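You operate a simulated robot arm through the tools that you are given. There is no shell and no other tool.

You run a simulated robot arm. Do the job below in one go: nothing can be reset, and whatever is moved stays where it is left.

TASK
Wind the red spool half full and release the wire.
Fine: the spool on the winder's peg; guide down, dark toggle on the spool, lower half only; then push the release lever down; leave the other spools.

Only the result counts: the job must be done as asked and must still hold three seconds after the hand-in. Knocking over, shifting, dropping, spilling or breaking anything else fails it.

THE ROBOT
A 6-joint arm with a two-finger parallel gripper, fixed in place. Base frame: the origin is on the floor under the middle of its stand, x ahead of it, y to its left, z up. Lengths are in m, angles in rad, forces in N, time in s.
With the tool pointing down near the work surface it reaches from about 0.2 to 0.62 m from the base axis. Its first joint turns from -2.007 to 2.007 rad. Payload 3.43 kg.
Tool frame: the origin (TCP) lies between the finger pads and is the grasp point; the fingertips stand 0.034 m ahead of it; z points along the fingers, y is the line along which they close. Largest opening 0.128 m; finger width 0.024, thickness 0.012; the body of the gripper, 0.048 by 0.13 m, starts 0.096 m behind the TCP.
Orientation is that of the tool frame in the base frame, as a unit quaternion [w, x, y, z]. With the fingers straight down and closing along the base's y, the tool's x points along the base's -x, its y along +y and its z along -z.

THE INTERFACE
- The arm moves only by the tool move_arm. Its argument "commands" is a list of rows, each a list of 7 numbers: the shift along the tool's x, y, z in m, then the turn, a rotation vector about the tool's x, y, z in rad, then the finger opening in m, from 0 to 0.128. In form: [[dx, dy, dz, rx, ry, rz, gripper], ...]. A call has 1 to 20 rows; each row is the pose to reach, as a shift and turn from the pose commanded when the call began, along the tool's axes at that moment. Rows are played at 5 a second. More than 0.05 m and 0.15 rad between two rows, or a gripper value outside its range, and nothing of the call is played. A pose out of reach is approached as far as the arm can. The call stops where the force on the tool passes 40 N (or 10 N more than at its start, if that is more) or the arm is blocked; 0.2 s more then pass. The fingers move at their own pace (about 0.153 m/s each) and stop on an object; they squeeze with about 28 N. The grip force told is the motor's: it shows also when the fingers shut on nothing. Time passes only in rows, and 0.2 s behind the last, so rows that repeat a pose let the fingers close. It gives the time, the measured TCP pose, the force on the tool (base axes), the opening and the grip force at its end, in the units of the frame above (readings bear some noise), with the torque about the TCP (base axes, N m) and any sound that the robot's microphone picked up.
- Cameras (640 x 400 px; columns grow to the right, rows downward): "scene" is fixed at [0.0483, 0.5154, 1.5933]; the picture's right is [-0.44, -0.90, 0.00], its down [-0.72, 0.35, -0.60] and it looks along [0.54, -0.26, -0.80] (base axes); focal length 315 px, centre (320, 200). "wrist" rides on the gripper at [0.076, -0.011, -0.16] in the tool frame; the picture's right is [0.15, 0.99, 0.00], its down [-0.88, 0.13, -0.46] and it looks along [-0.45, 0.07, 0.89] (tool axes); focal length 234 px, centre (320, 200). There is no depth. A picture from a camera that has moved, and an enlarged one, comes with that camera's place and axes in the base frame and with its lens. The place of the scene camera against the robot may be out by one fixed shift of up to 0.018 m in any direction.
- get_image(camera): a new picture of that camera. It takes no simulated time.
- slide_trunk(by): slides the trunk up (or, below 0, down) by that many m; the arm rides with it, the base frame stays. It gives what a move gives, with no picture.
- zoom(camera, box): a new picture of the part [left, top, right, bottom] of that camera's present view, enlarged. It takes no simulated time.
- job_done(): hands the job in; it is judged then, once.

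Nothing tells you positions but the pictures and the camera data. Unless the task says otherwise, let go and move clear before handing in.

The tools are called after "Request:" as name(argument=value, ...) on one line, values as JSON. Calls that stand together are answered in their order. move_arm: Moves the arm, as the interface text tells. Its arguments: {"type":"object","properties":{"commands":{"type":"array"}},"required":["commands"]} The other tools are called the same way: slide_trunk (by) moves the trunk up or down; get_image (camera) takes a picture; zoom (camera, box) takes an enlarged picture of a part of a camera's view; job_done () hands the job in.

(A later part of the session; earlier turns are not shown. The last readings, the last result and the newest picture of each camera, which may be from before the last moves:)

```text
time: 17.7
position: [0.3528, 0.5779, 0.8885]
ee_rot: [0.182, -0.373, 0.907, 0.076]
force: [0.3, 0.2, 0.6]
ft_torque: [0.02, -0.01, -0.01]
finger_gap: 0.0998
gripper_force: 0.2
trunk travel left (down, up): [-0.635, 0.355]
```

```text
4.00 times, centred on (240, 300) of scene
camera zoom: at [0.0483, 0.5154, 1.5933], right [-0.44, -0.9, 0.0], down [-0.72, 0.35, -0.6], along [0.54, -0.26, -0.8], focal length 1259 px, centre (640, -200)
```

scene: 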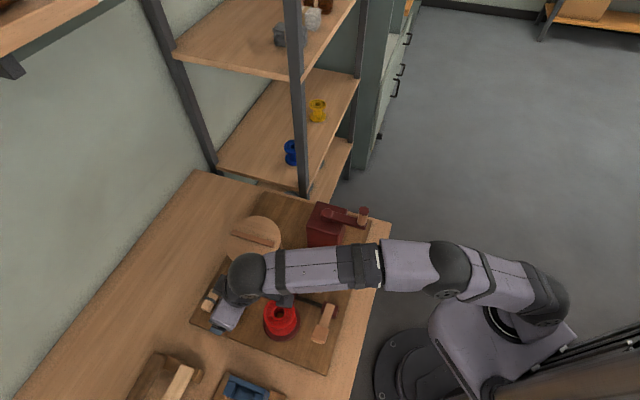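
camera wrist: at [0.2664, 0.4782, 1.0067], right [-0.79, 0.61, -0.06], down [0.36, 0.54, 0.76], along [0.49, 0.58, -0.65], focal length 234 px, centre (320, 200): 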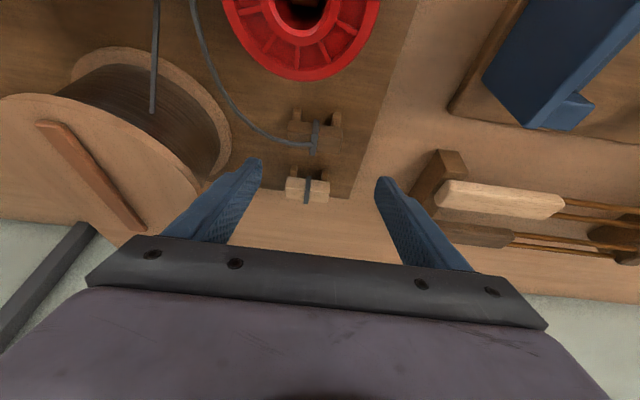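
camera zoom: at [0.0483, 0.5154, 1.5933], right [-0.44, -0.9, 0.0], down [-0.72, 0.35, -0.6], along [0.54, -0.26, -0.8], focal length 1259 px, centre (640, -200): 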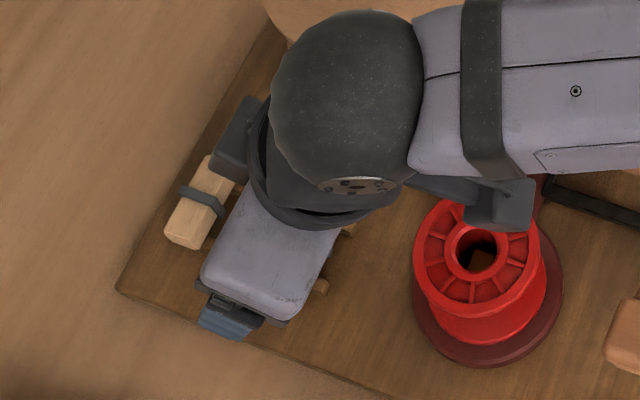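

Refined from two heights: the toggle's centre is about (0.3595, 0.5735, 0.8135). I line up over it and come down around its two ends.

Request:
move_arm(commands=[[0.0063, -0.0079, -0.0026, -0.0078, 0, -0.0184, 0.1], [0.0116, -0.0079, 0.01, -0.0078, 0, -0.0184, 0.1], [0.017, -0.0079, 0.0226, -0.0078, 0, -0.0184, 0.1], [0.0223, -0.0079, 0.0352, -0.0078, 0, -0.0184, 0.1], [0.0276, -0.0079, 0.0478, -0.0078, 0, -0.0184, 0.1]])

Request:
get_image(camera="wrist")

Request:
zoom(camera="wrist", box=[230, 110, 410, 220])

Request:
zoom(camera="scene", box=[180, 250, 300, 350])

```text
time: 18.9
position: [0.3533, 0.5683, 0.8318]
ee_rot: [0.181, -0.382, 0.903, 0.078]
force: [0.6, -0.6, 0.9]
ft_torque: [0.02, 0.01, 0.0]
finger_gap: 0.0998
gripper_force: 0.0
trunk travel left (down, up): [-0.635, 0.355]
```

```text
taken
camera wrist: at [0.2688, 0.4669, 0.9496], right [-0.8, 0.59, -0.06], down [0.35, 0.55, 0.76], along [0.48, 0.59, -0.65], focal length 234 px, centre (320, 200)
```

wrist: 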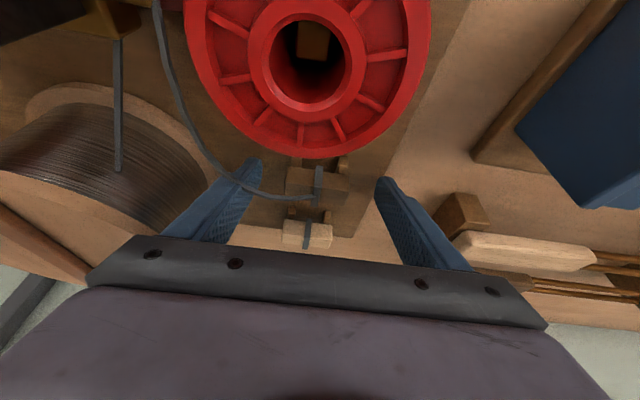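

```text
3.56 times, centred on (320, 165) of wrist
camera zoom: at [0.2688, 0.4669, 0.9496], right [-0.8, 0.59, -0.06], down [0.35, 0.55, 0.76], along [0.48, 0.59, -0.65], focal length 833 px, centre (320, 324)
```

zoom: 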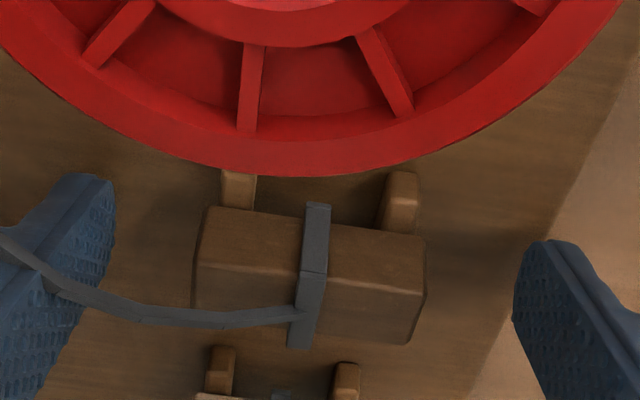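

```text
4.00 times, centred on (240, 300) of scene
camera zoom: at [0.0483, 0.5154, 1.5933], right [-0.44, -0.9, 0.0], down [-0.72, 0.35, -0.6], along [0.54, -0.26, -0.8], focal length 1259 px, centre (640, -200)
```

zoom: 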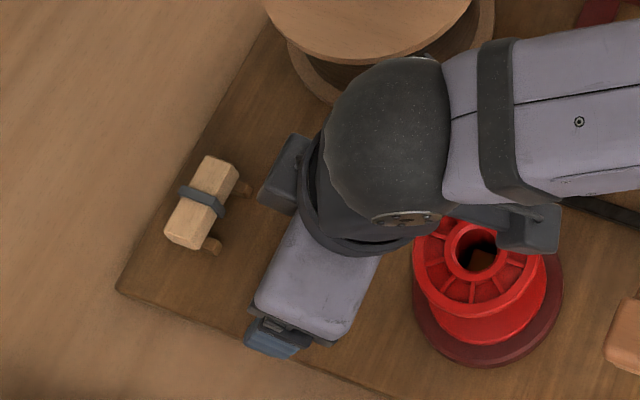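

The fingers straddle the toggle's ends symmetrically, above the sleepers. I close the gripper.

Request:
move_arm(commands=[[0, 0, 0, 0, 0, 0, 0.07], [0, 0, 0, 0, 0, 0, 0.045], [0, 0, 0, 0, 0, 0, 0.03], [0, 0, 0, 0, 0, 0, 0.03]])

Request:
zoom(camera="wrist", box=[230, 110, 410, 220])

```text
time: 19.9
position: [0.3526, 0.5681, 0.8313]
ee_rot: [0.182, -0.382, 0.903, 0.078]
force: [0.3, -0.6, 0.3]
ft_torque: [0.0, -0.03, -0.06]
finger_gap: 0.0504
gripper_force: 28.1
trunk travel left (down, up): [-0.635, 0.355]
```

```text
3.56 times, centred on (320, 165) of wrist
camera zoom: at [0.2691, 0.4666, 0.9498], right [-0.8, 0.59, -0.06], down [0.35, 0.55, 0.76], along [0.48, 0.59, -0.65], focal length 833 px, centre (320, 324)
```

zoom: 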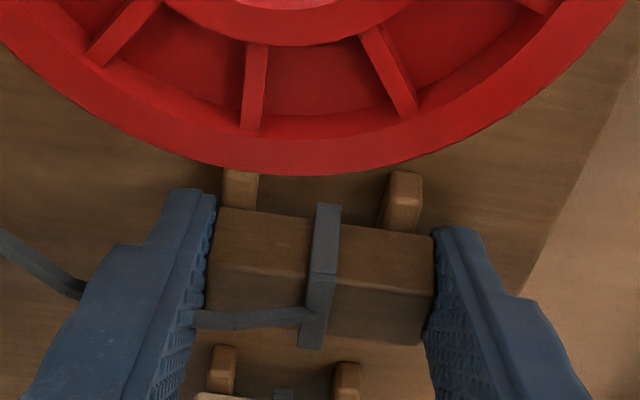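

The toggle is held (gap 0.050 m). I lift it slowly and watch force and wire.

Request:
move_arm(commands=[[-0.0039, 0, -0.0092, 0, 0, 0, 0.03], [-0.0117, 0, -0.0276, 0, 0, 0, 0.03], [-0.0194, 0, -0.046, 0, 0, 0, 0.03], [-0.0272, 0, -0.0645, 0, 0, 0, 0.03], [-0.035, 0, -0.0829, 0, 0, 0, 0.03]])

Request:
get_image(camera="wrist")

Request:
zoom(camera="scene", box=[180, 230, 340, 350])

```text
time: 21.1
position: [0.3542, 0.5688, 0.9241]
ee_rot: [0.181, -0.382, 0.903, 0.078]
force: [0.6, -0.5, -1.2]
ft_torque: [0.0, -0.01, -0.02]
finger_gap: 0.0503
gripper_force: 28.0
trunk travel left (down, up): [-0.635, 0.355]
```

```text
taken
camera wrist: at [0.2696, 0.4666, 1.0436], right [-0.8, 0.59, -0.06], down [0.35, 0.55, 0.76], along [0.48, 0.59, -0.65], focal length 234 px, centre (320, 200)
```

wrist: 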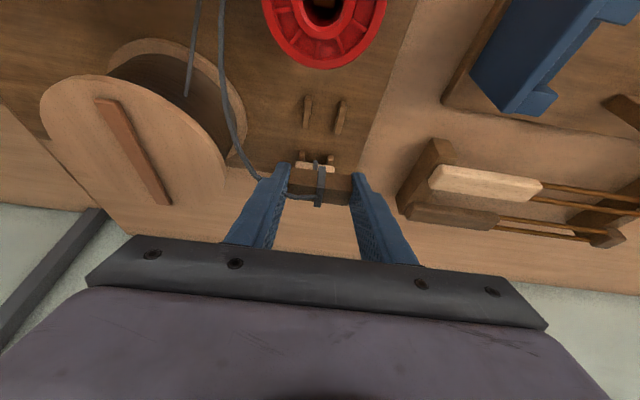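

```text
3.33 times, centred on (260, 290) of scene
camera zoom: at [0.0483, 0.5154, 1.5933], right [-0.44, -0.9, 0.0], down [-0.72, 0.35, -0.6], along [0.54, -0.26, -0.8], focal length 1049 px, centre (520, -100)
```

zoom: 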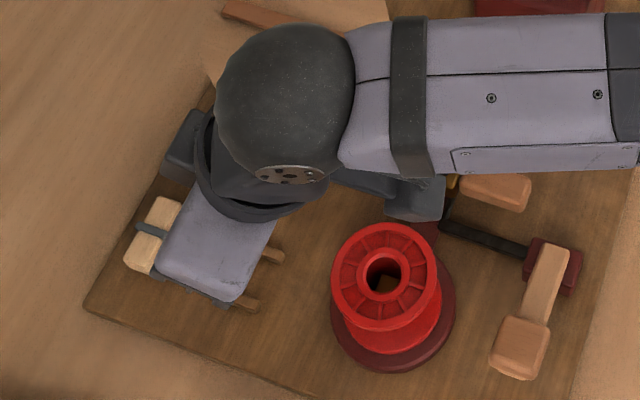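

Request:
zoom(camera="wrist", box=[230, 80, 400, 220])

Request:
zoom(camera="wrist", box=[250, 0, 400, 90])

```text
2.86 times, centred on (315, 150) of wrist
camera zoom: at [0.2696, 0.4666, 1.0436], right [-0.8, 0.59, -0.06], down [0.35, 0.55, 0.76], along [0.48, 0.59, -0.65], focal length 669 px, centre (334, 343)
```

zoom: 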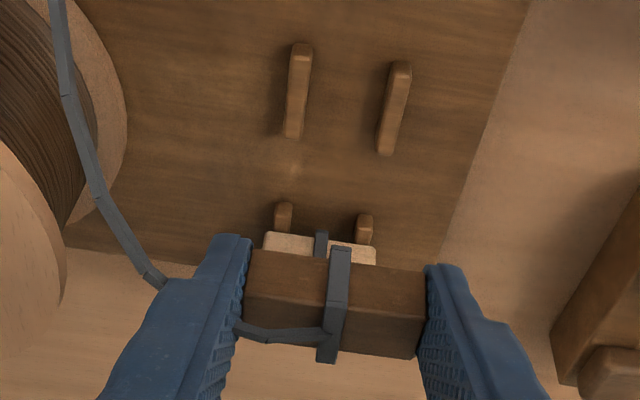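

```text
4.27 times, centred on (325, 45) of wrist
camera zoom: at [0.2696, 0.4666, 1.0436], right [-0.8, 0.59, -0.06], down [0.35, 0.55, 0.76], along [0.48, 0.59, -0.65], focal length 999 px, centre (299, 861)
```

zoom: 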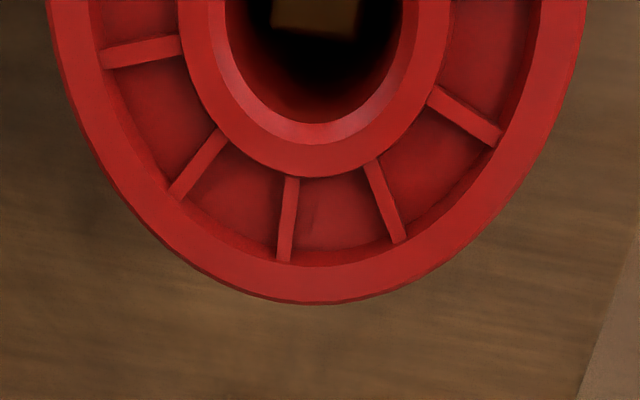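

The toggle came up cleanly with its wire, and its cross-section (about 0.02 m) is too big for the spool's hole, so it should lie across the hub. I carry it over the spool axis at about (0.2925, 0.4868).

Request:
move_arm(commands=[[0.0203, -0.0024, -0.0085, 0, 0, 0, 0.03], [0.0407, -0.0048, -0.017, 0, 0, 0, 0.03], [0.061, -0.0073, -0.0256, 0, 0, 0, 0.03], [0.0814, -0.0097, -0.0341, 0, 0, 0, 0.03], [0.1017, -0.0121, -0.0426, 0, 0, 0, 0.03]])

Request:
get_image(camera="wrist")

Request:
zoom(camera="wrist", box=[230, 80, 430, 220])

Request:
zoom(camera="scene", box=[200, 240, 340, 350])

```text
time: 22.3
position: [0.2853, 0.4772, 0.9236]
ee_rot: [0.183, -0.381, 0.903, 0.078]
force: [0.4, -0.4, 1.0]
ft_torque: [0.04, -0.01, 0.01]
finger_gap: 0.0505
gripper_force: 27.5
trunk travel left (down, up): [-0.635, 0.355]
```

```text
taken
camera wrist: at [0.2007, 0.3751, 1.0418], right [-0.8, 0.59, -0.06], down [0.35, 0.54, 0.76], along [0.48, 0.59, -0.64], focal length 234 px, centre (320, 200)
```

wrist: 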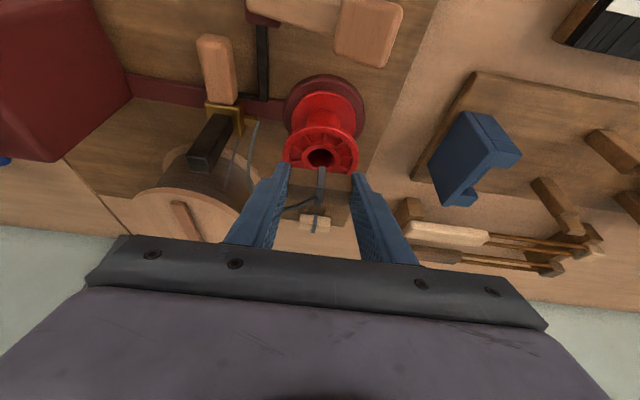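

```text
2.86 times, centred on (330, 150) of wrist
camera zoom: at [0.2007, 0.3751, 1.0418], right [-0.8, 0.59, -0.06], down [0.35, 0.54, 0.76], along [0.48, 0.59, -0.64], focal length 669 px, centre (291, 343)
```

zoom: 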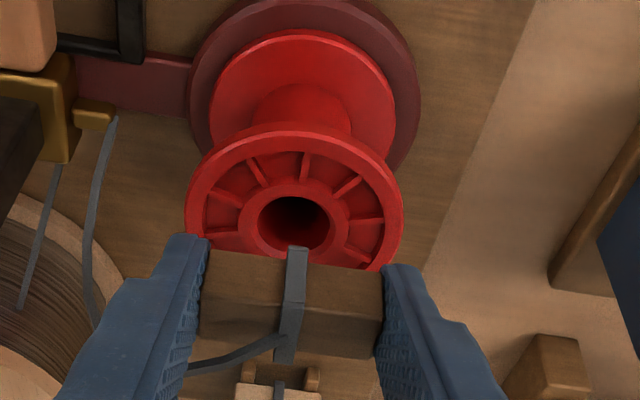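

```text
3.64 times, centred on (270, 295) of scene
camera zoom: at [0.0483, 0.5154, 1.5933], right [-0.44, -0.9, 0.0], down [-0.72, 0.35, -0.6], along [0.54, -0.26, -0.8], focal length 1145 px, centre (502, -146)
```

zoom: 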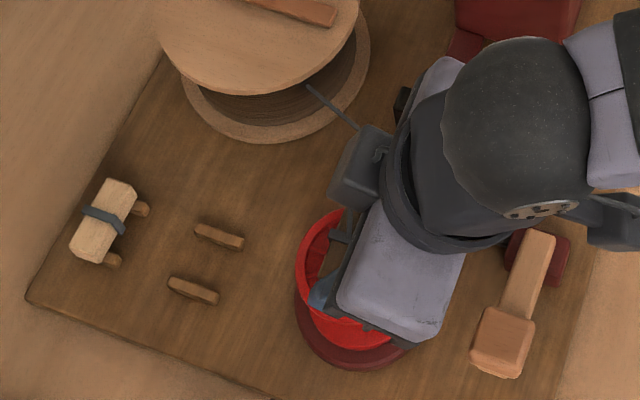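

By the wrist view the toggle's middle is right above the spool hole. I lower in small steps until contact.

Request:
move_arm(commands=[[0.0031, 0, 0.0074, 0, 0, 0, 0.03], [0.0054, 0, 0.0129, 0, 0, 0, 0.03], [0.0069, 0, 0.0166, 0, 0, 0, 0.03]])

Request:
zoom(camera="wrist", box=[230, 80, 430, 220])

```text
time: 23.1
position: [0.2846, 0.4781, 0.9072]
ee_rot: [0.183, -0.381, 0.903, 0.078]
force: [1.5, -2.1, 8.1]
ft_torque: [-0.14, -0.15, -0.05]
finger_gap: 0.0506
gripper_force: 27.8
trunk travel left (down, up): [-0.635, 0.355]
```

```text
2.86 times, centred on (330, 150) of wrist
camera zoom: at [0.2004, 0.3767, 1.0256], right [-0.8, 0.59, -0.06], down [0.35, 0.54, 0.76], along [0.48, 0.6, -0.64], focal length 669 px, centre (291, 343)
```

zoom: 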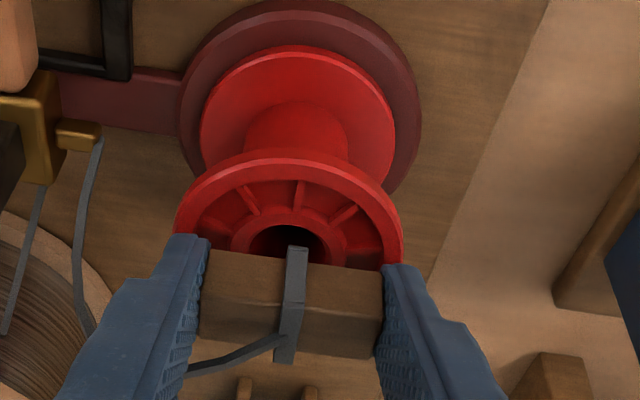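

The fingertips touched the rim first (about 8 N), with the toggle a few millimetres above the hub. I rise a little, reduce the lean so the toggle reaches the hub at nearly the same time as the tips, and come down again.

Request:
move_arm(commands=[[-0.0031, 0, -0.0074, 0, 0, 0, 0.03], [-0.0051, 0, -0.0066, 0, 0.1, 0, 0.03], [-0.007, 0, -0.0058, 0, 0.2, 0, 0.03]])

Request:
zoom(camera="wrist", box=[230, 80, 430, 220])

```text
time: 23.9
position: [0.2902, 0.4823, 0.9129]
ee_rot: [0.089, -0.387, 0.917, 0.039]
force: [0.0, -0.4, -0.1]
ft_torque: [-0.01, 0.01, 0.05]
finger_gap: 0.0504
gripper_force: 28.0
trunk travel left (down, up): [-0.635, 0.355]
```

```text
2.86 times, centred on (330, 150) of wrist
camera zoom: at [0.2242, 0.3996, 1.0555], right [-0.81, 0.59, -0.03], down [0.45, 0.65, 0.62], along [0.38, 0.49, -0.79], focal length 669 px, centre (291, 343)
```

zoom: 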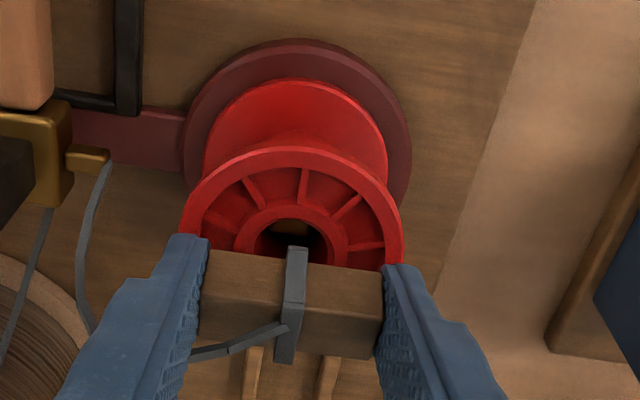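

Request:
move_arm(commands=[[0.0008, 0, 0.0039, 0, 0, 0, 0.03], [0.0011, 0, 0.0054, 0, 0, 0, 0.03], [0.0014, 0, 0.0069, 0, 0, 0, 0.03]])

Request:
zoom(camera="wrist", box=[230, 80, 430, 220])

```text
time: 24.7
position: [0.2885, 0.4826, 0.9071]
ee_rot: [0.093, -0.387, 0.917, 0.039]
force: [1.3, -2.6, 11.7]
ft_torque: [-0.18, -0.11, -0.02]
finger_gap: 0.0505
gripper_force: 28.2
trunk travel left (down, up): [-0.635, 0.355]
```

```text
2.86 times, centred on (330, 150) of wrist
camera zoom: at [0.2226, 0.3989, 1.0492], right [-0.81, 0.59, -0.03], down [0.44, 0.64, 0.62], along [0.38, 0.49, -0.78], focal length 669 px, centre (291, 343)
```

zoom: 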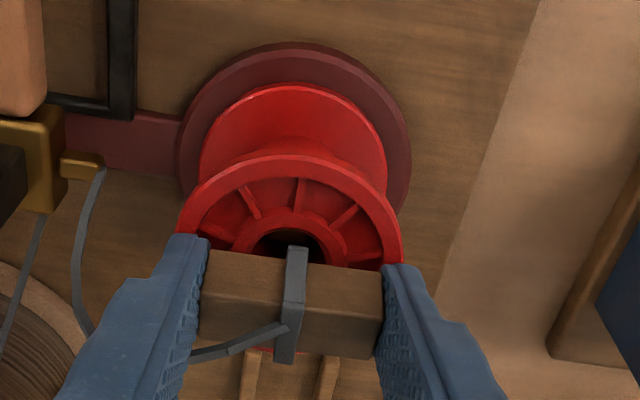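

The tips rest lightly on the rim with the toggle 2–3 mm above the hub. I ease up about 1 mm and open the fingers slowly.

Request:
move_arm(commands=[[-0.0002, 0, -0.0012, 0, 0, 0, 0.03], [-0.0002, 0, -0.0012, 0, 0, 0, 0.052], [-0.0002, 0, -0.0012, 0, 0, 0, 0.055], [-0.0002, 0, -0.0012, 0, 0, 0, 0.06], [-0.0002, 0, -0.0012, 0, 0, 0, 0.066]])

Request:
zoom(camera="wrist", box=[230, 80, 430, 220])

```text
time: 25.9
position: [0.2879, 0.4822, 0.9067]
ee_rot: [0.092, -0.388, 0.916, 0.039]
force: [-1.0, 0.9, 9.4]
ft_torque: [-0.28, -0.17, 0.0]
finger_gap: 0.0653
gripper_force: 0.1
trunk travel left (down, up): [-0.635, 0.355]
```

```text
2.86 times, centred on (330, 150) of wrist
camera zoom: at [0.2222, 0.3993, 1.0495], right [-0.81, 0.59, -0.03], down [0.45, 0.65, 0.62], along [0.38, 0.49, -0.78], focal length 669 px, centre (291, 343)
```

zoom: 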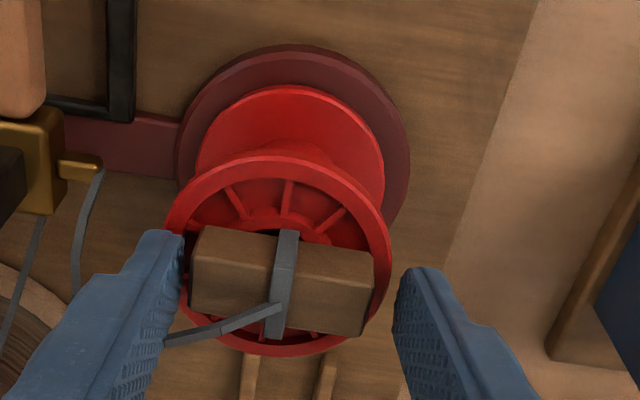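

The toggle now lies across the hub. I rise straight up and check that it and the spool sit right.

Request:
move_arm(commands=[[-0.001, 0, -0.005, 0, 0, 0, 0.066], [-0.003, 0, -0.0147, 0, 0, 0, 0.066], [-0.008, 0, -0.0392, 0, 0, 0, 0.066], [-0.0159, 0, -0.0784, 0, 0, 0, 0.066]])

Request:
get_image(camera="wrist")

Request:
zoom(camera="wrist", box=[240, 60, 400, 200])

Request:
zoom(camera="scene", box=[220, 240, 340, 350])

```text
time: 26.9
position: [0.289, 0.4822, 0.9899]
ee_rot: [0.092, -0.386, 0.917, 0.039]
force: [0.4, 0.4, -0.2]
ft_torque: [0.01, 0.0, 0.02]
finger_gap: 0.0658
gripper_force: 0.0
trunk travel left (down, up): [-0.635, 0.355]
```

```text
taken
camera wrist: at [0.2224, 0.3983, 1.1324], right [-0.81, 0.59, -0.03], down [0.45, 0.65, 0.62], along [0.38, 0.49, -0.78], focal length 234 px, centre (320, 200)
```

wrist: 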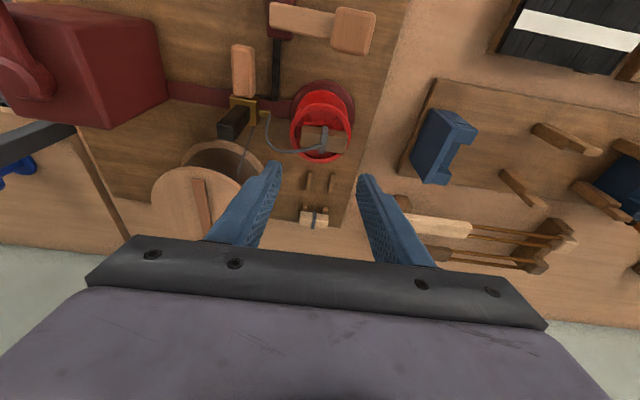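

```text
2.86 times, centred on (320, 130) of wrist
camera zoom: at [0.2224, 0.3983, 1.1324], right [-0.81, 0.59, -0.03], down [0.45, 0.65, 0.62], along [0.38, 0.49, -0.78], focal length 669 px, centre (320, 400)
```

zoom: 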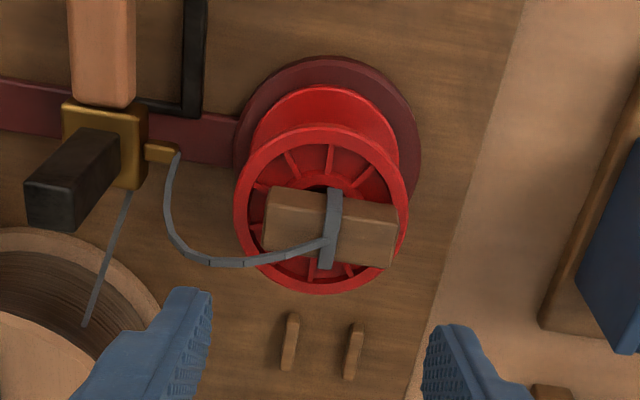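

```text
3.64 times, centred on (280, 295) of scene
camera zoom: at [0.0483, 0.5154, 1.5933], right [-0.44, -0.9, 0.0], down [-0.72, 0.35, -0.6], along [0.54, -0.26, -0.8], focal length 1145 px, centre (466, -146)
```

zoom: 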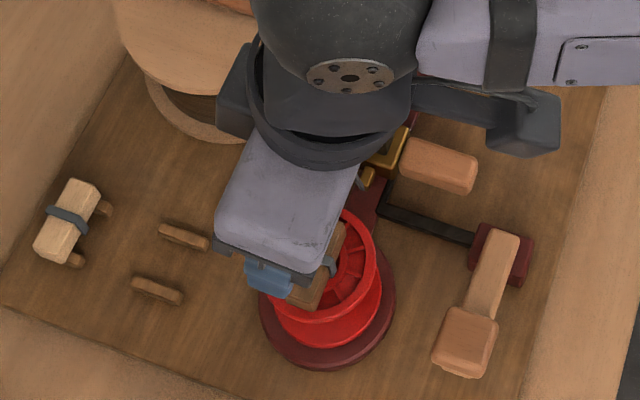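

The dark toggle now lies flat across the hub inside the rim, with the wire coming from the lowered guide. Next I look closely at the crank on the red box.

Request:
move_arm(commands=[[-0.006, 0, -0.0294, 0, 0.1, 0, 0.066], [-0.0119, 0, -0.0588, 0, 0.2, 0, 0.066]])

Request:
move_arm(commands=[[0.02, -0.035, 0, 0, 0, 0.03, 0.1], [0.04, -0.07, 0, 0, 0, 0.06, 0.1], [0.06, -0.105, 0, 0, 0, 0.1, 0.1], [0.08, -0.14, 0, 0, 0, 0.13, 0.1], [0.1, -0.175, 0, 0, 0, 0.16, 0.1], [0.12, -0.2, 0, 0, 0, 0.2, 0.1]])

Request:
get_image(camera="wrist")

Request:
get_image(camera="scene")

```text
time: 27.5
position: [0.2758, 0.451, 1.0344]
ee_rot: [0.0, -0.389, 0.921, 0.001]
force: [-0.5, -0.2, 0.8]
ft_torque: [0.11, -0.03, 0.0]
finger_gap: 0.066
gripper_force: 0.0
out of reach, approached as far as the arm can: row 2
trunk travel left (down, up): [-0.635, 0.355]
```

```text
time: 28.9
position: [0.3357, 0.231, 1.0258]
ee_rot: [-0.001, -0.296, 0.955, 0.0]
force: [0.1, -0.2, 0.1]
ft_torque: [0.01, 0.03, 0.01]
finger_gap: 0.1002
gripper_force: 0.1
trunk travel left (down, up): [-0.635, 0.355]
```

```text
taken
camera wrist: at [0.2778, 0.1798, 1.1857], right [-0.68, 0.73, 0.0], down [0.65, 0.6, 0.45], along [0.33, 0.31, -0.89], focal length 234 px, centre (320, 200)
```

wrist: 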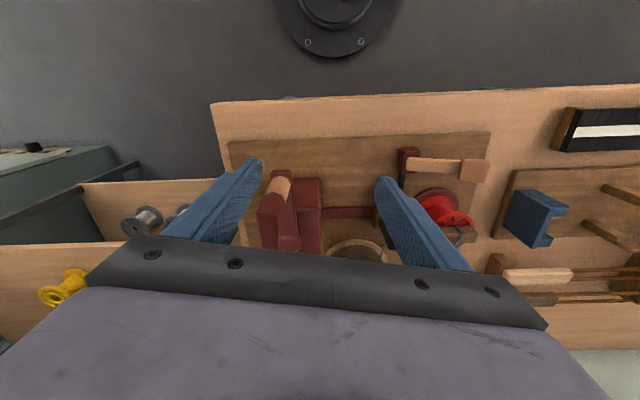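

```text
taken
```

scene: 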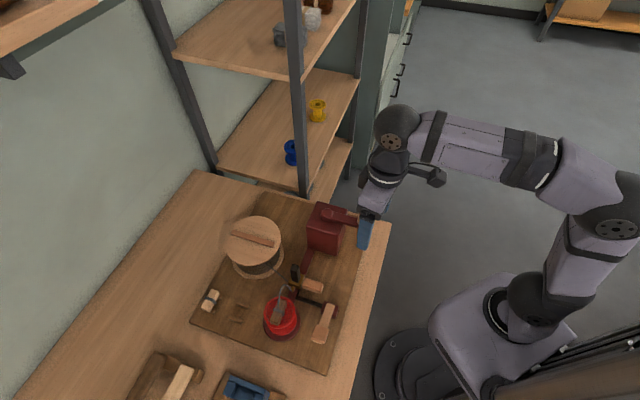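

Request:
zoom(camera="wrist", box=[230, 150, 390, 260])

Request:
zoom(camera="scene", box=[230, 190, 390, 350])

Request:
zoom(camera="scene", box=[250, 270, 320, 345])

```text
3.64 times, centred on (310, 205) of wrist
camera zoom: at [0.2778, 0.1798, 1.1857], right [-0.68, 0.73, 0.0], down [0.65, 0.6, 0.45], along [0.33, 0.31, -0.89], focal length 852 px, centre (356, 182)
```

zoom: 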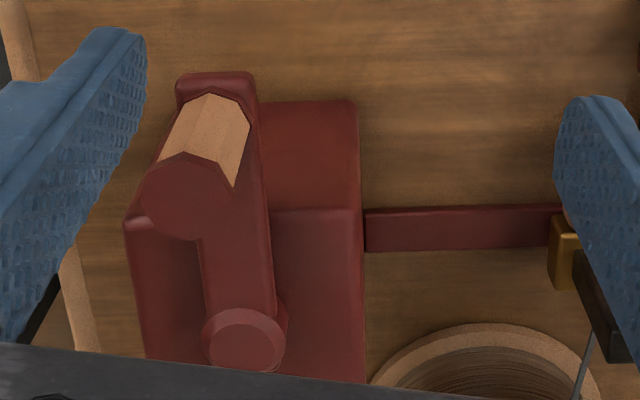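

```text
2.50 times, centred on (310, 270) of scene
camera zoom: at [0.0483, 0.5154, 1.5933], right [-0.44, -0.9, 0.0], down [-0.72, 0.35, -0.6], along [0.54, -0.26, -0.8], focal length 787 px, centre (345, 25)
```

zoom: 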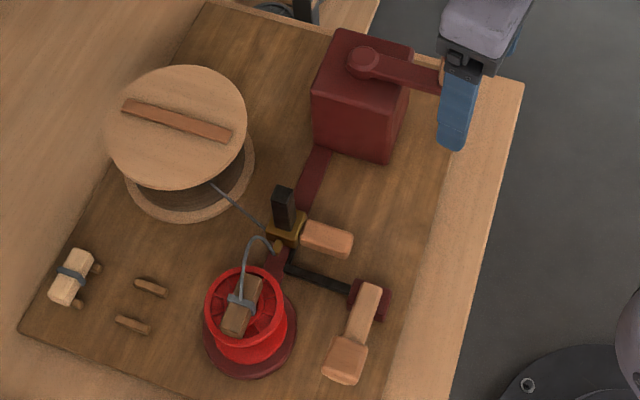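

```text
5.33 times, centred on (285, 308) of scene
camera zoom: at [0.0483, 0.5154, 1.5933], right [-0.44, -0.9, 0.0], down [-0.72, 0.35, -0.6], along [0.54, -0.26, -0.8], focal length 1679 px, centre (507, -373)
```

zoom: 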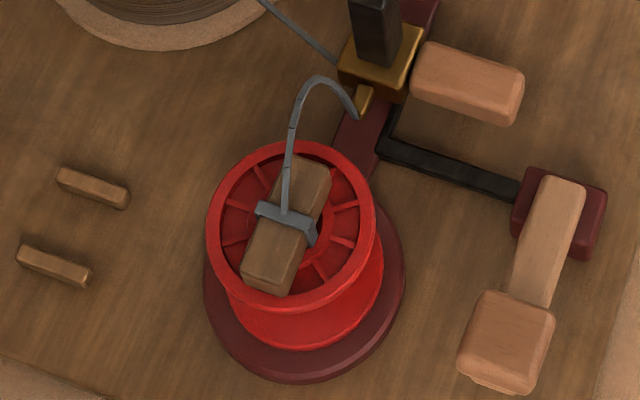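

The crank is an arm about 0.089 m long turning about a vertical axis near (0.450, 0.284), its knob at (0.388, 0.220), z 0.93–0.98. I will push the knob round from behind with closed fingers, so I raise the trunk for reach and position beside the knob.

Request:
slide_trunk(by=0.13)

Request:
move_arm(commands=[[-0.0215, 0.0072, 0, 0, 0, 0, 0.05], [-0.0429, 0.0143, 0, 0, 0, 0, 0.0], [-0.0429, 0.0143, 0.045, 0, 0, 0, 0.0], [-0.0429, 0.0143, 0.09, 0, 0, 0, 0.0], [-0.0429, 0.0143, 0.12, 0, 0, 0, 0.0]])

Request:
get_image(camera="wrist")

Request:
zoom(camera="scene", box=[290, 180, 410, 280])

```text
time: 30.5
position: [0.3354, 0.2316, 1.1543]
ee_rot: [0.0, -0.296, 0.955, 0.0]
force: [0.9, 0.0, 0.1]
ft_torque: [-0.04, 0.0, 0.0]
finger_gap: 0.1003
gripper_force: 0.1
trunk travel left (down, up): [-0.765, 0.225]
```

```text
time: 31.7
position: [0.3632, 0.2675, 1.0358]
ee_rot: [-0.001, -0.296, 0.955, 0.0]
force: [1.0, -0.9, 0.0]
ft_torque: [0.0, -0.01, 0.01]
finger_gap: 0.0
gripper_force: 27.3
trunk travel left (down, up): [-0.765, 0.225]
```

```text
taken
camera wrist: at [0.3064, 0.2169, 1.1961], right [-0.68, 0.73, 0.0], down [0.65, 0.61, 0.45], along [0.33, 0.31, -0.89], focal length 234 px, centre (320, 200)
```

wrist: 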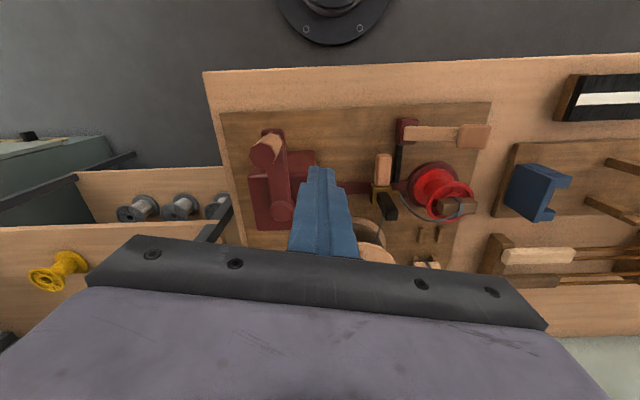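

```text
4.00 times, centred on (350, 230) of scene
camera zoom: at [0.0483, 0.5154, 1.5933], right [-0.44, -0.9, 0.0], down [-0.72, 0.35, -0.6], along [0.54, -0.26, -0.8], focal length 1259 px, centre (200, 80)
```

zoom: 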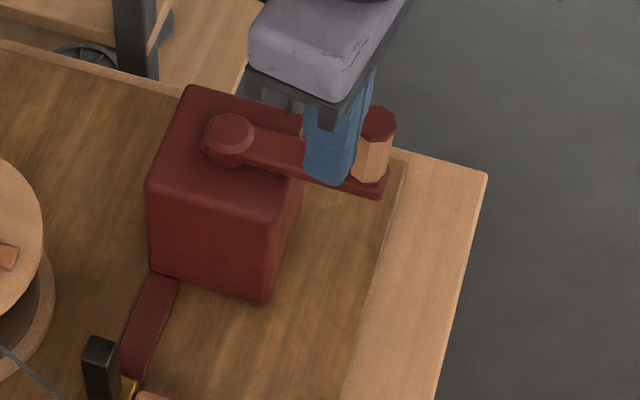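

The closed fingers are beside the knob. I lower to knob height and push it slowly about a quarter turn counter-clockwise, watching what the spool does.

Request:
move_arm(commands=[[0, 0, 0.03, 0, 0, 0, 0], [0, 0, 0.06, 0, 0, 0, 0], [0.0059, -0.018, 0.06, 0, 0, 0, 0], [0.0076, -0.0364, 0.06, 0, 0, 0, 0], [0.0055, -0.0548, 0.06, 0, 0, 0, 0], [-0.0004, -0.0723, 0.06, 0, 0, 0, 0], [-0.0099, -0.0883, 0.06, 0, 0, 0, 0]])

Request:
get_image(camera="scene")

Request:
zoom(camera="scene", box=[250, 270, 320, 345])

Request:
zoom(camera="scene", box=[290, 180, 410, 280])

```text
time: 33.3
position: [0.4204, 0.1997, 0.9741]
ee_rot: [0.0, -0.296, 0.955, 0.0]
force: [-0.1, 0.0, 0.6]
ft_torque: [0.01, 0.0, 0.01]
finger_gap: 0.0
gripper_force: 28.0
trunk travel left (down, up): [-0.765, 0.225]
```

```text
taken
```

scene: 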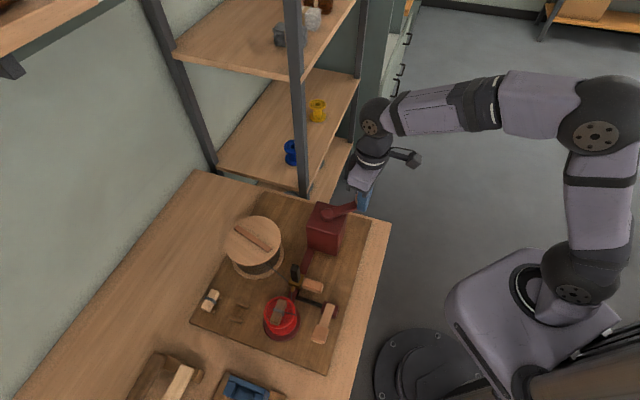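

```text
5.33 times, centred on (285, 308) of scene
camera zoom: at [0.0483, 0.5154, 1.5933], right [-0.44, -0.9, 0.0], down [-0.72, 0.35, -0.6], along [0.54, -0.26, -0.8], focal length 1679 px, centre (507, -373)
```

zoom: 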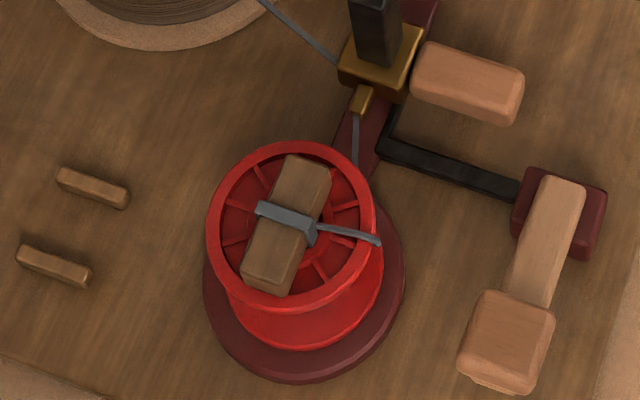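

```text
4.00 times, centred on (350, 230) of scene
camera zoom: at [0.0483, 0.5154, 1.5933], right [-0.44, -0.9, 0.0], down [-0.72, 0.35, -0.6], along [0.54, -0.26, -0.8], focal length 1259 px, centre (200, 80)
```

zoom: 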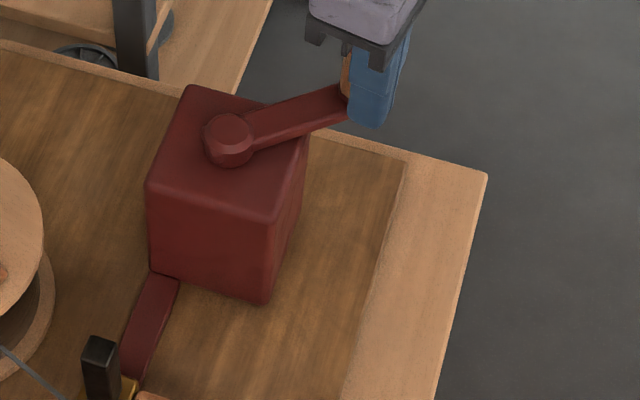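

The wire now lies over the rim and runs from the guide to the lower part of the barrel, so the toggle took. I continue counter-clockwise another quarter turn and check again.

Request:
move_arm(commands=[[-0.0161, -0.0166, 0, 0, 0, 0, 0], [-0.0359, -0.0285, 0, 0, 0, 0, 0], [-0.0581, -0.0348, 0, 0, 0, 0, 0], [-0.0812, -0.0352, 0, 0, 0, 0, 0], [-0.1036, -0.0295, 0, 0, 0, 0, 0], [-0.1238, -0.0183, 0, 0, 0, 0, 0]])

Request:
zoom(camera="scene", box=[250, 270, 320, 345])

Request:
zoom(camera="scene", box=[290, 180, 410, 280])

Request:
get_image(camera="wrist")

```text
time: 34.7
position: [0.5311, 0.2581, 0.9744]
ee_rot: [0.0, -0.296, 0.955, 0.0]
force: [-1.5, 1.1, -0.3]
ft_torque: [-0.02, -0.06, 0.03]
finger_gap: 0.0
gripper_force: 28.2
trunk travel left (down, up): [-0.765, 0.225]
```

```text
5.33 times, centred on (285, 308) of scene
camera zoom: at [0.0483, 0.5154, 1.5933], right [-0.44, -0.9, 0.0], down [-0.72, 0.35, -0.6], along [0.54, -0.26, -0.8], focal length 1679 px, centre (507, -373)
```

zoom: 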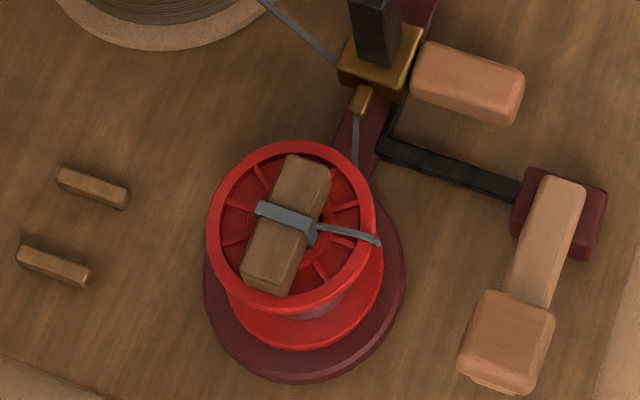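

```text
4.00 times, centred on (350, 230) of scene
camera zoom: at [0.0483, 0.5154, 1.5933], right [-0.44, -0.9, 0.0], down [-0.72, 0.35, -0.6], along [0.54, -0.26, -0.8], focal length 1259 px, centre (200, 80)
```

zoom: 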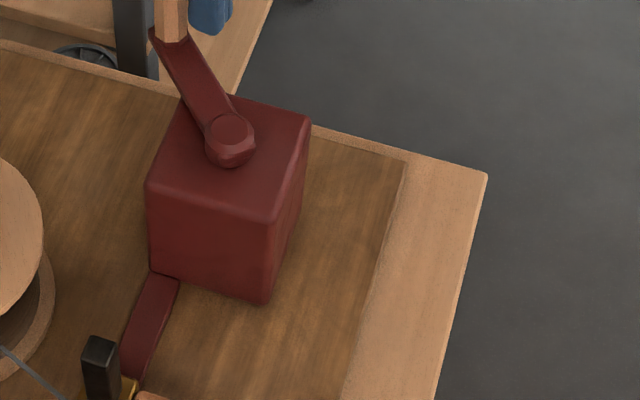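

```text
taken
camera wrist: at [0.4748, 0.2068, 1.1348], right [-0.68, 0.73, 0.0], down [0.65, 0.61, 0.45], along [0.33, 0.31, -0.89], focal length 234 px, centre (320, 200)
```

wrist: 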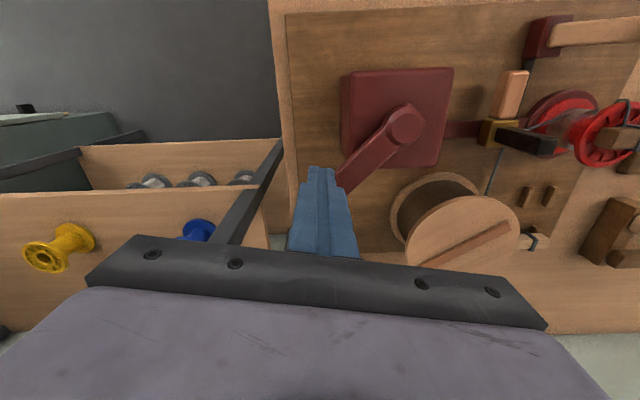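

A bit of grey wire now shows on the barrel. I zoom in from the wrist to judge the fill.

Request:
zoom(camera="wrist", box=[470, 70, 640, 190])

Request:
zoom(camera="scene", box=[262, 295, 302, 340])

```text
3.33 times, centred on (555, 130) of wrist
camera zoom: at [0.4748, 0.2068, 1.1348], right [-0.68, 0.73, 0.0], down [0.65, 0.61, 0.45], along [0.33, 0.31, -0.89], focal length 781 px, centre (-463, 433)
```

zoom: 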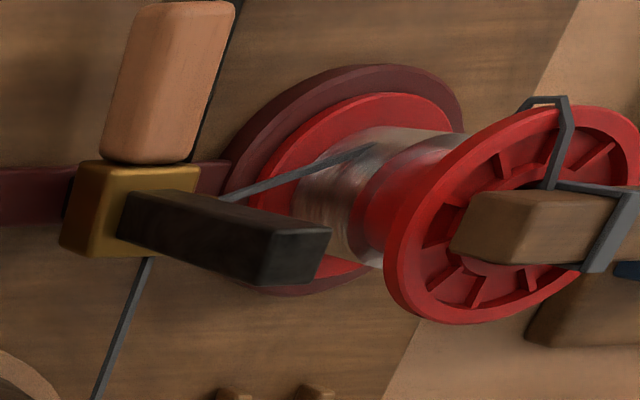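

```text
8.89 times, centred on (282, 318) of scene
camera zoom: at [0.0483, 0.5154, 1.5933], right [-0.44, -0.9, 0.0], down [-0.72, 0.35, -0.6], along [0.54, -0.26, -0.8], focal length 2798 px, centre (658, -844)
```

zoom: 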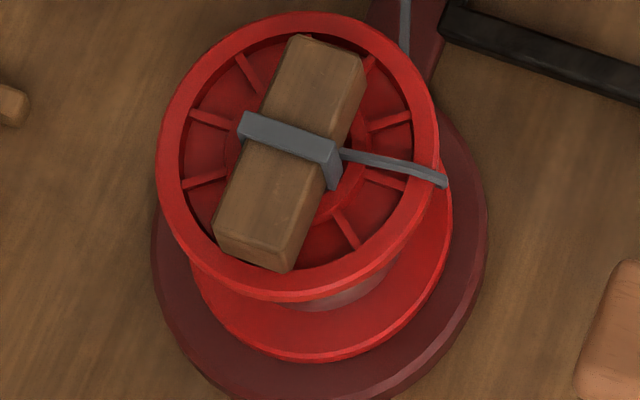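

Silver wire is building up on the lower half of the barrel only, as wanted. I keep turning the same way about a third of a turn and look again.

Request:
move_arm(commands=[[-0.0166, 0.0161, 0, 0, 0, 0, 0], [-0.0285, 0.0359, 0, 0, 0, 0, 0], [-0.0348, 0.0581, 0, 0, 0, 0, 0], [-0.0352, 0.0812, 0, 0, 0, 0, 0], [-0.0295, 0.1036, 0, 0, 0, 0, 0], [-0.0183, 0.1238, 0, 0, 0, 0, 0], [-0.0022, 0.1404, 0, 0, 0, 0, 0], [0.0176, 0.1523, 0, 0, 0, 0, 0]])

Request:
get_image(camera="wrist")

Request:
zoom(camera="scene", box=[262, 295, 302, 340])

Request:
get_image(camera="scene")

```text
time: 36.5
position: [0.4292, 0.3712, 0.9773]
ee_rot: [0.0, -0.295, 0.955, 0.0]
force: [0.3, 0.1, -0.1]
ft_torque: [0.0, -0.04, 0.05]
finger_gap: 0.0002
gripper_force: 27.9
trunk travel left (down, up): [-0.765, 0.225]
```

```text
taken
camera wrist: at [0.3724, 0.3198, 1.1379], right [-0.68, 0.73, 0.0], down [0.65, 0.6, 0.46], along [0.33, 0.31, -0.89], focal length 234 px, centre (320, 200)
```

wrist: 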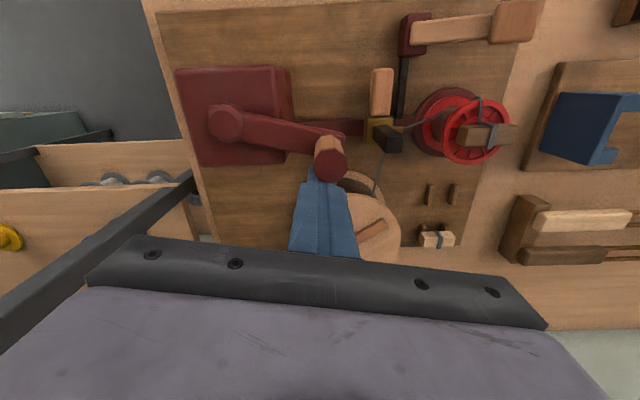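

```text
8.89 times, centred on (282, 318) of scene
camera zoom: at [0.0483, 0.5154, 1.5933], right [-0.44, -0.9, 0.0], down [-0.72, 0.35, -0.6], along [0.54, -0.26, -0.8], focal length 2798 px, centre (658, -844)
```

zoom: 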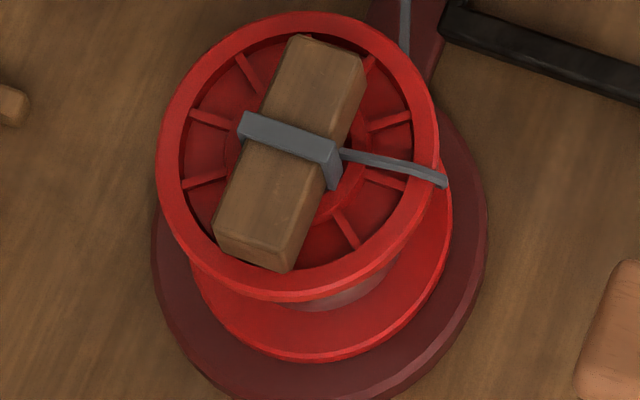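

```text
taken
```

scene: 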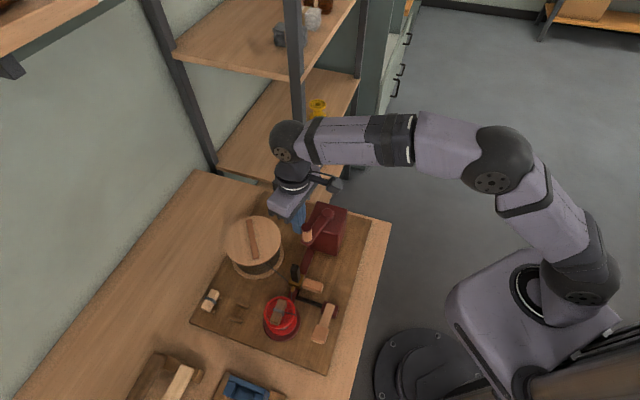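

Request:
zoom(camera="wrist", box=[370, 60, 530, 190])

Request:
zoom(camera="wrist", box=[400, 75, 470, 160])

```text
3.08 times, centred on (450, 125) of wrist
camera zoom: at [0.3724, 0.3198, 1.1379], right [-0.68, 0.73, 0.0], down [0.65, 0.6, 0.46], along [0.33, 0.31, -0.89], focal length 720 px, centre (-80, 431)
```

zoom: 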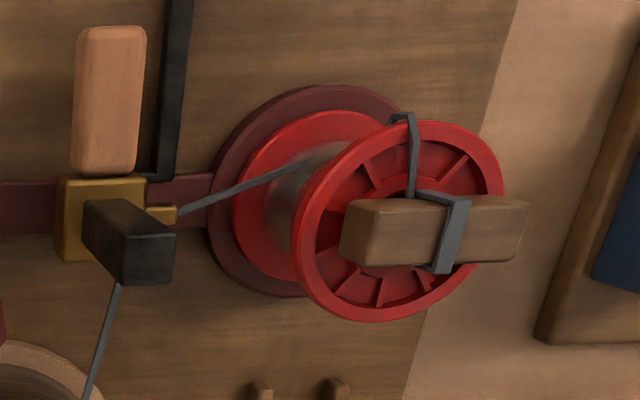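

```text
4.71 times, centred on (435, 118) of wrist
camera zoom: at [0.3724, 0.3198, 1.1379], right [-0.68, 0.73, 0.0], down [0.65, 0.6, 0.46], along [0.33, 0.31, -0.89], focal length 1102 px, centre (-221, 588)
```

zoom: 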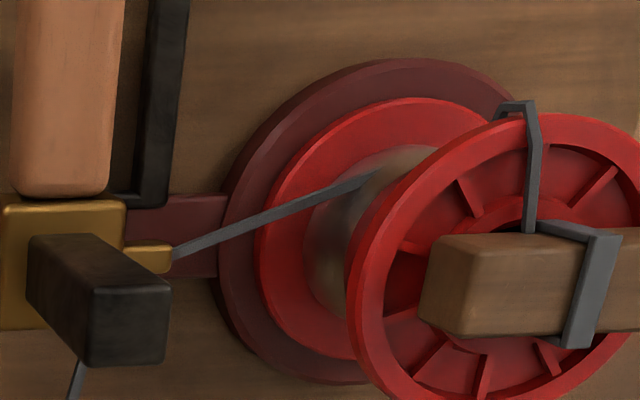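

Request:
zoom(camera="scene", box=[272, 315, 300, 337])

```text
16.00 times, centred on (286, 326) of scene
camera zoom: at [0.0483, 0.5154, 1.5933], right [-0.44, -0.9, 0.0], down [-0.72, 0.35, -0.6], along [0.54, -0.26, -0.8], focal length 5036 px, centre (864, -1816)
```

zoom: 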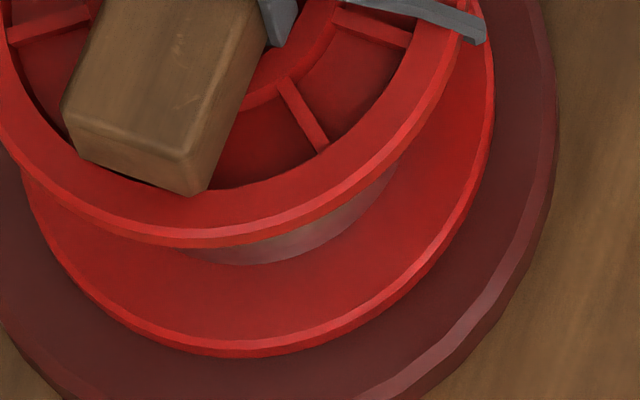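

The fill is still thin (about 0.020 m radius against 0.0365 m for the flange). I turn one full revolution and measure the growth.

Request:
move_arm(commands=[[0.0268, 0.0069, 0, 0, 0, 0, 0], [0.0544, 0.0052, 0, 0, 0, 0, 0], [0.0802, -0.0051, 0, 0, 0, 0, 0], [0.1015, -0.0227, 0, 0, 0, 0, 0], [0.1164, -0.0461, 0, 0, 0, 0, 0], [0.1233, -0.0729, 0, 0, 0, 0, 0], [0.1215, -0.1005, 0, 0, 0, 0, 0], [0.1113, -0.1263, 0, 0, 0, 0, 0], [0.0937, -0.1476, 0, 0, 0, 0, 0], [0.0703, -0.1624, 0, 0, 0, 0, 0], [0.0435, -0.1693, 0, 0, 0, 0, 0], [0.0158, -0.1676, 0, 0, 0, 0, 0], [-0.0099, -0.1574, 0, 0, 0, 0, 0], [-0.0312, -0.1398, 0, 0, 0, 0, 0], [-0.0461, -0.1164, 0, 0, 0, 0, 0], [-0.053, -0.0896, 0, 0, 0, 0, 0], [-0.0512, -0.0619, 0, 0, 0, 0, 0], [-0.041, -0.0362, 0, 0, 0, 0, 0], [-0.0234, -0.0148, 0, 0, 0, 0, 0], [0, 0, 0, 0, 0, 0, 0]])

Request:
zoom(camera="scene", box=[272, 315, 300, 337])

Request:
zoom(camera="wrist", box=[400, 75, 470, 160])

Request:
get_image(camera="scene")

```text
time: 40.7
position: [0.4302, 0.3688, 0.9749]
ee_rot: [0.0, -0.296, 0.955, 0.001]
force: [0.7, 0.2, -0.4]
ft_torque: [0.01, -0.04, 0.01]
finger_gap: 0.0
gripper_force: 27.8
trunk travel left (down, up): [-0.765, 0.225]
```

```text
16.00 times, centred on (286, 326) of scene
camera zoom: at [0.0483, 0.5154, 1.5933], right [-0.44, -0.9, 0.0], down [-0.72, 0.35, -0.6], along [0.54, -0.26, -0.8], focal length 5036 px, centre (864, -1816)
```

zoom: 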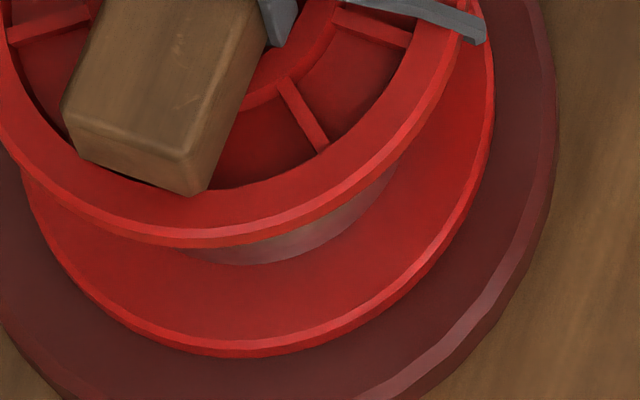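

```text
4.71 times, centred on (435, 118) of wrist
camera zoom: at [0.3733, 0.3174, 1.1354], right [-0.68, 0.73, 0.0], down [0.65, 0.6, 0.46], along [0.33, 0.31, -0.89], focal length 1102 px, centre (-221, 588)
```

zoom: 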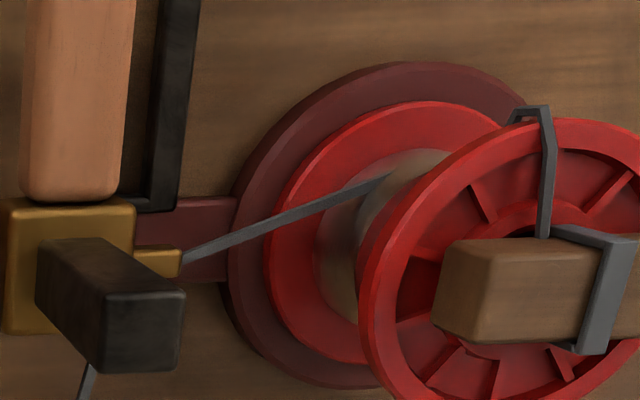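

```text
taken
```

scene: 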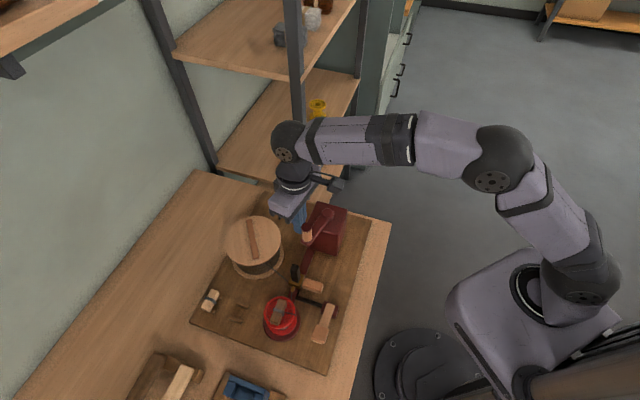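

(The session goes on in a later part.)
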